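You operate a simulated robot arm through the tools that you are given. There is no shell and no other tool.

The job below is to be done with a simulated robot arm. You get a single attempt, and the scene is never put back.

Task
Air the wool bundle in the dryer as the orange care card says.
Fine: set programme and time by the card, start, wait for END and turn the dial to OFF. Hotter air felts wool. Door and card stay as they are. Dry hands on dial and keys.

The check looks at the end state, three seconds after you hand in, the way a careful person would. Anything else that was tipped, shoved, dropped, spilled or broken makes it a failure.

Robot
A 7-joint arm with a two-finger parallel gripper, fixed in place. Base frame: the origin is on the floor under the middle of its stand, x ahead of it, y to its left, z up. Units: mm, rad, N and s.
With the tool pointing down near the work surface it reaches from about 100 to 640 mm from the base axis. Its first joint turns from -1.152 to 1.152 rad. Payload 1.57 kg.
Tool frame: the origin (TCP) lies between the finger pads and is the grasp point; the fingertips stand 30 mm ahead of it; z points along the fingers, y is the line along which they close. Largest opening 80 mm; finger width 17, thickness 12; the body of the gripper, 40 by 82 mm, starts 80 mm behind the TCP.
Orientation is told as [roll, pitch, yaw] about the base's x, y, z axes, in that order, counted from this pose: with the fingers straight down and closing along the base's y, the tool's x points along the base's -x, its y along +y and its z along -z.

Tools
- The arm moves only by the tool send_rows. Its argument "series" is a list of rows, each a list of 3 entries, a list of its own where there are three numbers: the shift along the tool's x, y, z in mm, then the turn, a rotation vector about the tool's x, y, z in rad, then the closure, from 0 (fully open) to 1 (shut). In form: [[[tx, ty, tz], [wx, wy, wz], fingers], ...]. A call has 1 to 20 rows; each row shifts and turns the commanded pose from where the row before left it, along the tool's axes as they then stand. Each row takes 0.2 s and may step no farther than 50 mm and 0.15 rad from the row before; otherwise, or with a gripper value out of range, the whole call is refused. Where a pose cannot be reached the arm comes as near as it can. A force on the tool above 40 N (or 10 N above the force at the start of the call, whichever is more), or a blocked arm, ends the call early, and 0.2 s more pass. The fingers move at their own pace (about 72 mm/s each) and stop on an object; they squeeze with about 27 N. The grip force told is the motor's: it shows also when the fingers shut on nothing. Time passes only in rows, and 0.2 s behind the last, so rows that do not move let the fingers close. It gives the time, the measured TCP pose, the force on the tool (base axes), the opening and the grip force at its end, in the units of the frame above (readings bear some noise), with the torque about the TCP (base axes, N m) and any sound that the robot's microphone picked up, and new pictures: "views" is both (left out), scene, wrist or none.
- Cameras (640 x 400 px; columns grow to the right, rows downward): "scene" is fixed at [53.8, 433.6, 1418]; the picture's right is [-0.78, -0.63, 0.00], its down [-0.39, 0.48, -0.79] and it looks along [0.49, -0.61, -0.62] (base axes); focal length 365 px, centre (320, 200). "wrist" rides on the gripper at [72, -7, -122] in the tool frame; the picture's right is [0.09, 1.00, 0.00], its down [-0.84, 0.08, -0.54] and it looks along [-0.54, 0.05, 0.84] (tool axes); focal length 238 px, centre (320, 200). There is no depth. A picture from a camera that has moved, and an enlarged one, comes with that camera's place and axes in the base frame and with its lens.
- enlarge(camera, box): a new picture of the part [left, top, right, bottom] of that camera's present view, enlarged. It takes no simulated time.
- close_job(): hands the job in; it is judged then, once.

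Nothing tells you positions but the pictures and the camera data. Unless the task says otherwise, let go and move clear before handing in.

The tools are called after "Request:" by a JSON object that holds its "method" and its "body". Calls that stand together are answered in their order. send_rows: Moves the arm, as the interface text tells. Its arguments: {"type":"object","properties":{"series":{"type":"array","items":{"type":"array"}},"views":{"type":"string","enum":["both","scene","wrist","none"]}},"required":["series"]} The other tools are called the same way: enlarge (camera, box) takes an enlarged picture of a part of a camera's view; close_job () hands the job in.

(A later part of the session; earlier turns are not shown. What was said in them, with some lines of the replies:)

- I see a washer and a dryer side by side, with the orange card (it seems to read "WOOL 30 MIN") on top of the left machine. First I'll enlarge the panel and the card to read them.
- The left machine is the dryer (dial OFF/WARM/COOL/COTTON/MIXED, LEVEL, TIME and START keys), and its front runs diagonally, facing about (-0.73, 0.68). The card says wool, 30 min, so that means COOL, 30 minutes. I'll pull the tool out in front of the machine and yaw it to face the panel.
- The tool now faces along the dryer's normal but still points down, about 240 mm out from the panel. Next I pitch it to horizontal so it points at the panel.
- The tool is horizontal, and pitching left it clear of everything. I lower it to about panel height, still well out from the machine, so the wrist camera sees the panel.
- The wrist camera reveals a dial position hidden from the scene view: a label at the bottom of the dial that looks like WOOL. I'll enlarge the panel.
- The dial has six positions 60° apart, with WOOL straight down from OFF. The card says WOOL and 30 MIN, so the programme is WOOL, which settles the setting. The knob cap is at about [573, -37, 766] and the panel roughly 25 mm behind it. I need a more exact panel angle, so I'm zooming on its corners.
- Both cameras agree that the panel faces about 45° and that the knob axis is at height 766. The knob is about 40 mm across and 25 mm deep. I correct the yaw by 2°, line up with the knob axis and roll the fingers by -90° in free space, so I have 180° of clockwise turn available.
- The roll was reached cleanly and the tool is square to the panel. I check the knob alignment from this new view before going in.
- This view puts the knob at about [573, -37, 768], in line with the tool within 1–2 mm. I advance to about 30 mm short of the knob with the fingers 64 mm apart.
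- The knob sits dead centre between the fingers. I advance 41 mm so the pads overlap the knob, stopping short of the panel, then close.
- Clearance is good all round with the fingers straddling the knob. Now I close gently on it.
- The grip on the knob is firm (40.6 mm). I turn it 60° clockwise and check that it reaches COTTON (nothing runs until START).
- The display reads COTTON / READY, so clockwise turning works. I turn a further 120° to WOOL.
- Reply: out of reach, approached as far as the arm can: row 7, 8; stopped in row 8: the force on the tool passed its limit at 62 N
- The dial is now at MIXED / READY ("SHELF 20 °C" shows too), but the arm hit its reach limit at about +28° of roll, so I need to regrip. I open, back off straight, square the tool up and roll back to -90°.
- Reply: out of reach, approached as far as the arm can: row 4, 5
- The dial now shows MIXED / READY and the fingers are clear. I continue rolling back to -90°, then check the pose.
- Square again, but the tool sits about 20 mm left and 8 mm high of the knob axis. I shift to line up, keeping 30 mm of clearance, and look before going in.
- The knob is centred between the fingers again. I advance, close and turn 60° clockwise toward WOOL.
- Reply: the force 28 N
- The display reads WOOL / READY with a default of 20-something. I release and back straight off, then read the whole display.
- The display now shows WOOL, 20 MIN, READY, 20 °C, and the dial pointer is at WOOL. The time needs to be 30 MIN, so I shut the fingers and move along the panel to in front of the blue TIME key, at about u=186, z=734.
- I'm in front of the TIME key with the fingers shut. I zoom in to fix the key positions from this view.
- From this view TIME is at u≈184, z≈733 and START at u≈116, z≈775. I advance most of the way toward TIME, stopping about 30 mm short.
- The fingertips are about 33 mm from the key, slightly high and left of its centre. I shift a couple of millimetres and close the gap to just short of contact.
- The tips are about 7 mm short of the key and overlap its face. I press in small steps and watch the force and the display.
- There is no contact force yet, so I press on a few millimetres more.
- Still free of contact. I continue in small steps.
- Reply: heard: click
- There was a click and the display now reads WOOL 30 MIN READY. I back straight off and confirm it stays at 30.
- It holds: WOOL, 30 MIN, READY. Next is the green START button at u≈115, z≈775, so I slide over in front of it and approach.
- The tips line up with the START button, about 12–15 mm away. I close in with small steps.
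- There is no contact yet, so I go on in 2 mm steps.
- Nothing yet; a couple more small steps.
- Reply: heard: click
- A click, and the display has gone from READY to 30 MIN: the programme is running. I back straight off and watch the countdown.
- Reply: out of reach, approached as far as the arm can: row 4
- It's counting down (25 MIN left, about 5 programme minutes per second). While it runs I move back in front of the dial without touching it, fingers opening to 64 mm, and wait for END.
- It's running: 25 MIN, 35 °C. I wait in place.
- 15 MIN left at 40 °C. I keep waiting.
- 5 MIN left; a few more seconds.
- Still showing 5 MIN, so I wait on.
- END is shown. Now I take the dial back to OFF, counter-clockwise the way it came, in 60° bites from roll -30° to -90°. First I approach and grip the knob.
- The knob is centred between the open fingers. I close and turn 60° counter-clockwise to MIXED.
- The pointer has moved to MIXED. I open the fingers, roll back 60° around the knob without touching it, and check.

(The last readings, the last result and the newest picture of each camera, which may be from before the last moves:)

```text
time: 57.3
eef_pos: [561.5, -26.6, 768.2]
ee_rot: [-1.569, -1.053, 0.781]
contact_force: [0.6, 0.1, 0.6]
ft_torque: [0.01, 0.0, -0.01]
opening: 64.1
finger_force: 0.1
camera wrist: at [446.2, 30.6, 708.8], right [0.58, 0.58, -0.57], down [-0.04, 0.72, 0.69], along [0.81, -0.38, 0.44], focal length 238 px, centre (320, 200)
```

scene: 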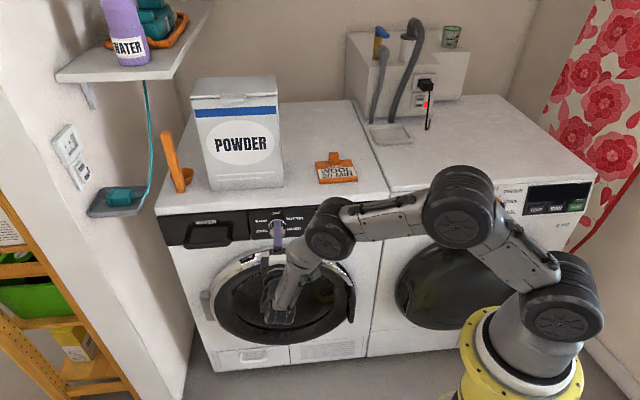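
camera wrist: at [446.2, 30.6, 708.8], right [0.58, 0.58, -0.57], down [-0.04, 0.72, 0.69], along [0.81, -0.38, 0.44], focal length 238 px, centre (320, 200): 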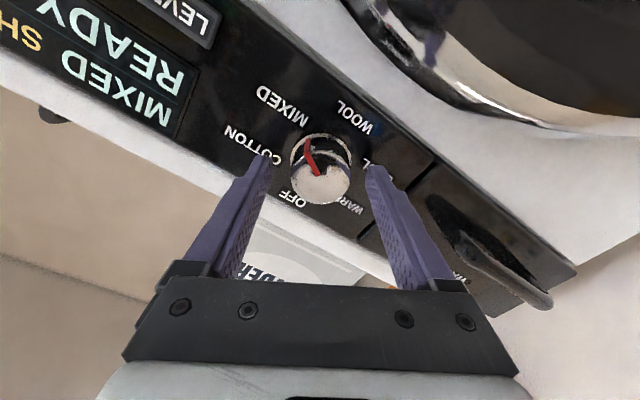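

MIXED / READY as expected (not started). I grip again and turn another 60° to COTTON, then open and roll back.

Request:
{"method": "send_rows", "body": {"series": [[[0, 0, 0], [0, 0, 0], 0.6], [[0, 0, 0], [0, 0, 0], 0.8], [[0, 0, 0], [0, 0, 0], 0.8], [[0, 0, 0], [0, 0, -0.1496], 0.8], [[0, 0, 0], [0, 0, -0.1496], 0.8], [[0, 0, 0], [0, 0, -0.1496], 0.8], [[0, 0, 0], [0, 0, -0.1496], 0.8], [[0, 0, 0], [0, 0, -0.1496], 0.8], [[0, 0, 0], [0, 0, -0.1496], 0.8], [[0, 0, 0], [0, 0, -0.1496], 0.8], [[0, 0, 0], [0, 0, 0], 0.8], [[0, 0, 0], [0, 0, 0], 0.2], [[0, 0, 0], [0, 0, 0], 0.2], [[0, 0, 0], [0, 0, 0], 0.2]], "views": "wrist"}}

Request:
{"method": "send_rows", "body": {"series": [[[0, 0, 0], [0, 0, 0.1496], 0.2], [[0, 0, 0], [0, 0, 0.1496], 0.2], [[0, 0, 0], [0, 0, 0.1496], 0.2], [[0, 0, 0], [0, 0, 0.1496], 0.2], [[0, 0, 0], [0, 0, 0.1496], 0.2], [[0, 0, 0], [0, 0, 0.1496], 0.2], [[0, 0, 0], [0, 0, 0.1496], 0.2], [[0, 0, 0], [0, 0, 0], 0.2]], "views": "wrist"}}

```text
time: 60.3
eef_pos: [561.6, -25.4, 768.0]
ee_rot: [-1.568, -0.004, 0.784]
contact_force: [-0.3, -0.3, -0.1]
ft_torque: [-0.04, 0.03, -0.01]
opening: 64.2
finger_force: 0.2
camera wrist: at [424.9, 9.0, 774.7], right [-0.06, -0.06, -1.0], down [0.21, 0.97, -0.07], along [0.98, -0.21, -0.05], focal length 238 px, centre (320, 200)
```

wrist: 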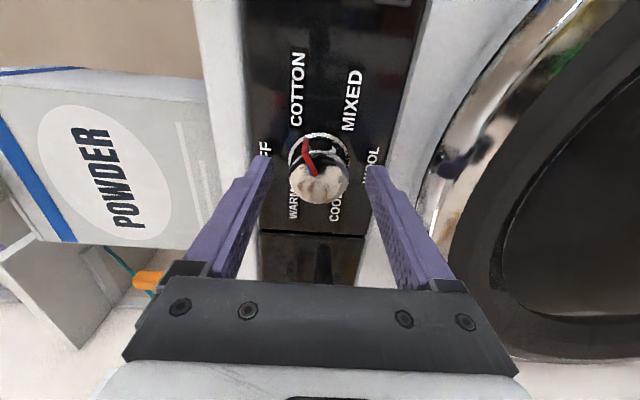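

```text
time: 62.1
eef_pos: [562.2, -25.0, 768.1]
ee_rot: [-1.568, -1.052, 0.782]
contact_force: [-0.5, -0.2, 0.0]
ft_torque: [-0.04, 0.0, 0.0]
opening: 64.1
finger_force: 0.1
camera wrist: at [446.4, 30.8, 709.1], right [0.58, 0.58, -0.57], down [-0.04, 0.72, 0.69], along [0.81, -0.38, 0.44], focal length 238 px, centre (320, 200)
```

wrist: 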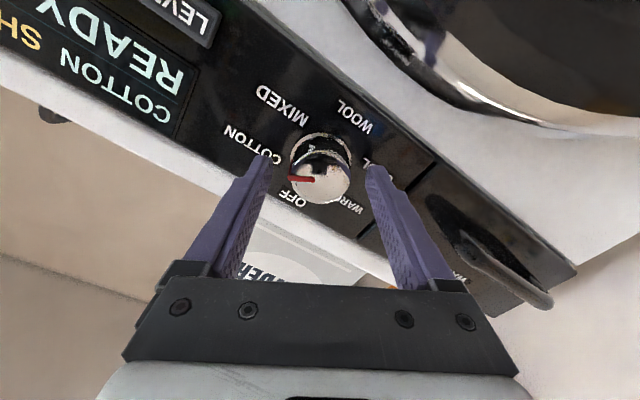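

COTTON / READY now, with one last 60° to OFF. I grip, turn, open and back straight off.

Request:
{"method": "send_rows", "body": {"series": [[[0, 0, 0], [0, 0, 0], 0.6], [[0, 0, 0], [0, 0, 0], 0.8], [[0, 0, 0], [0, 0, 0], 0.8], [[0, 0, 0], [0, 0, -0.1496], 0.8], [[0, 0, 0], [0, 0, -0.1496], 0.8], [[0, 0, 0], [0, 0, -0.1496], 0.8], [[0, 0, 0], [0, 0, -0.1496], 0.8], [[0, 0, 0], [0, 0, -0.1496], 0.8], [[0, 0, 0], [0, 0, -0.1496], 0.8], [[0, 0, 0], [0, 0, -0.1496], 0.8], [[0, 0, 0], [0, 0, 0], 0.8], [[0, 0, 0], [0, 0, 0], 0.2], [[0, 0, 0], [0, 0, 0], 0.2], [[0, 0, 0], [0, 0, 0], 0.2]], "views": "both"}}

Request:
{"method": "send_rows", "body": {"series": [[[0, 0, -20], [0, 0, 0], 0.2], [[0, 0, -45], [0, 0, 0], 0.2], [[0, 0, -45], [0, 0, 0], 0.2], [[0, 0, -45], [0, 0, 0], 0.2], [[0, 0, -45], [0, 0, 0], 0.2], [[0, 0, 0], [0, 0, 0], 0.2]], "views": "both"}}

Request:
{"method": "enlarge", "body": {"camera": "scene", "box": [230, 190, 400, 250]}}

Request:
{"method": "enlarge", "body": {"camera": "wrist", "box": [240, 0, 400, 170]}}

```text
time: 65.1
eef_pos: [562.7, -25.8, 766.7]
ee_rot: [-1.569, -0.004, 0.783]
contact_force: [0.2, -0.6, 0.6]
ft_torque: [-0.01, 0.03, 0.0]
opening: 64.1
finger_force: 0.0
camera wrist: at [424.9, 9.0, 774.4], right [-0.06, -0.06, -1.0], down [0.21, 0.97, -0.07], along [0.98, -0.21, -0.05], focal length 238 px, centre (320, 200)
```

scene: 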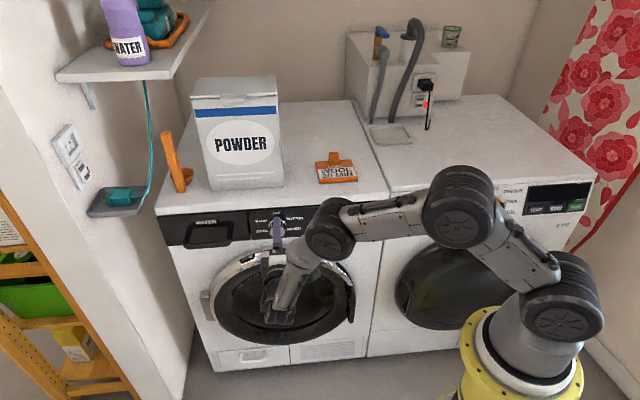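
wrist: 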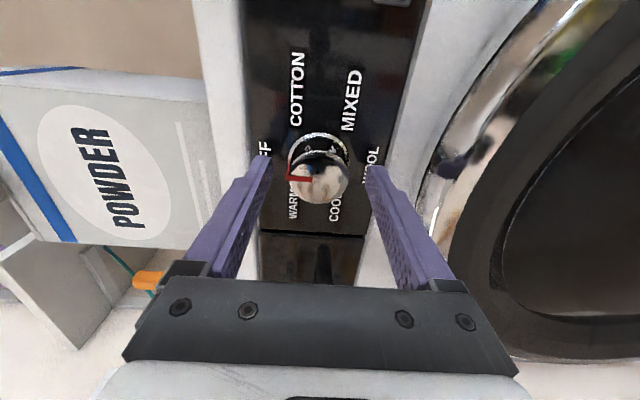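

```text
time: 66.5
eef_pos: [419.8, 115.2, 769.6]
ee_rot: [-1.571, -0.003, 0.783]
contact_force: [0.1, -0.6, 0.1]
ft_torque: [0.0, 0.01, -0.03]
opening: 64.1
finger_force: 0.0
camera wrist: at [282.6, 150.4, 775.0], right [-0.06, -0.06, -1.0], down [0.21, 0.97, -0.07], along [0.98, -0.21, -0.05], focal length 238 px, centre (320, 200)
```

scene: 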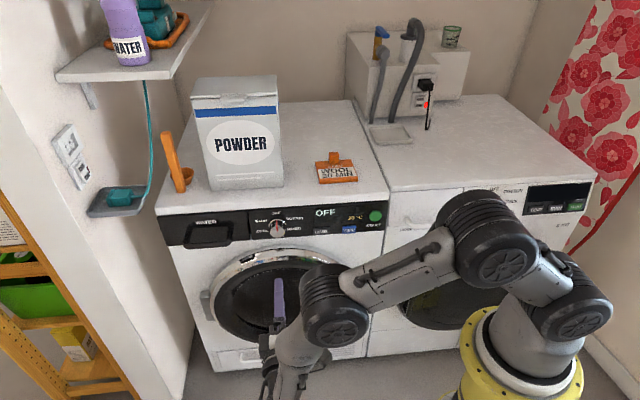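
wrist: 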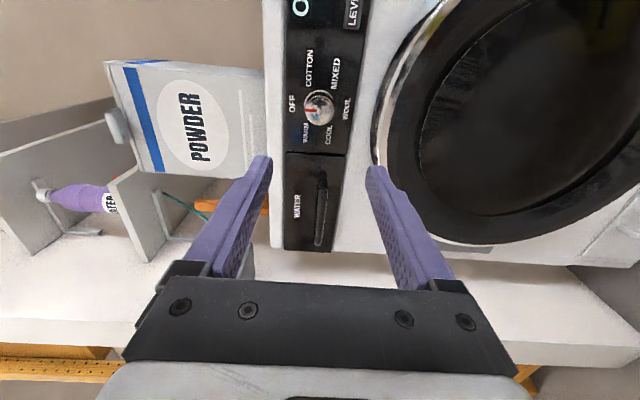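

```text
3.76 times, centred on (315, 220) of scene
camera zoom: at [53.8, 433.6, 1418.0], right [-0.78, -0.63, 0.0], down [-0.39, 0.48, -0.79], along [0.49, -0.61, -0.62], focal length 1375 px, centre (339, 125)
```

zoom: 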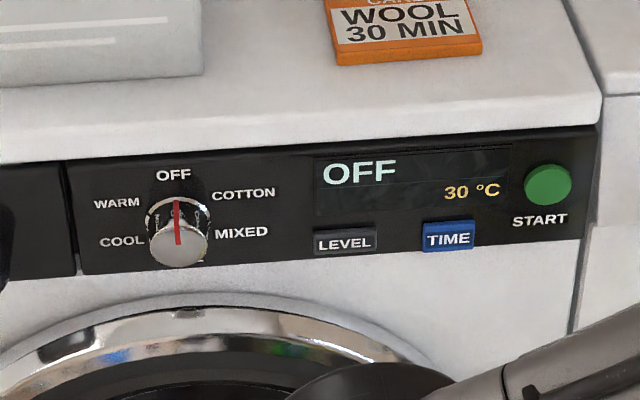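

```text
2.35 times, centred on (320, 85) of wrist
camera zoom: at [282.6, 150.4, 775.0], right [-0.06, -0.06, -1.0], down [0.21, 0.97, -0.07], along [0.98, -0.21, -0.05], focal length 561 px, centre (320, 471)
```

zoom: 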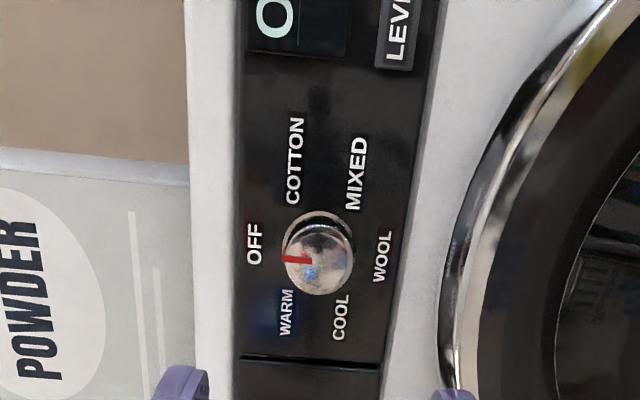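

The dial points to OFF and the display reads OFF at 30 °C, cooling. The card, door and everything else look unchanged, and the gripper is open and clear. I hand in.

Request:
{"method": "close_job", "body": {}}

```text
The job is handed in.
```

The wool ran through the dryer's WOOL programme for 30 minutes as the orange card says, and the job is handed in. I don't have the check's verdict.

- **Setting:** I turned the dial to WOOL. The dryer defaulted to 20 MIN, so I pressed TIME once to get 30 MIN, then START.
- **Temperature:** The display showed at most 40 °C whenever I read it during the run.
- **End:** I waited for END before touching the dial. Going back to OFF, it passed through MIXED and COTTON, but I didn't press START at either. The dial and display both read OFF, and the dryer showed 30 °C and was cooling.
- **Force stop:** While turning the dial towards WOOL, the arm reached its limit at MIXED and the force on the tool peaked at 62 N, which stopped that move. I let go, regripped and carried on; the dial worked normally afterwards.
- **Surroundings:** In the last pictures, the card, the door and everything else look as they did at the start. The gripper is open and clear of the machine.
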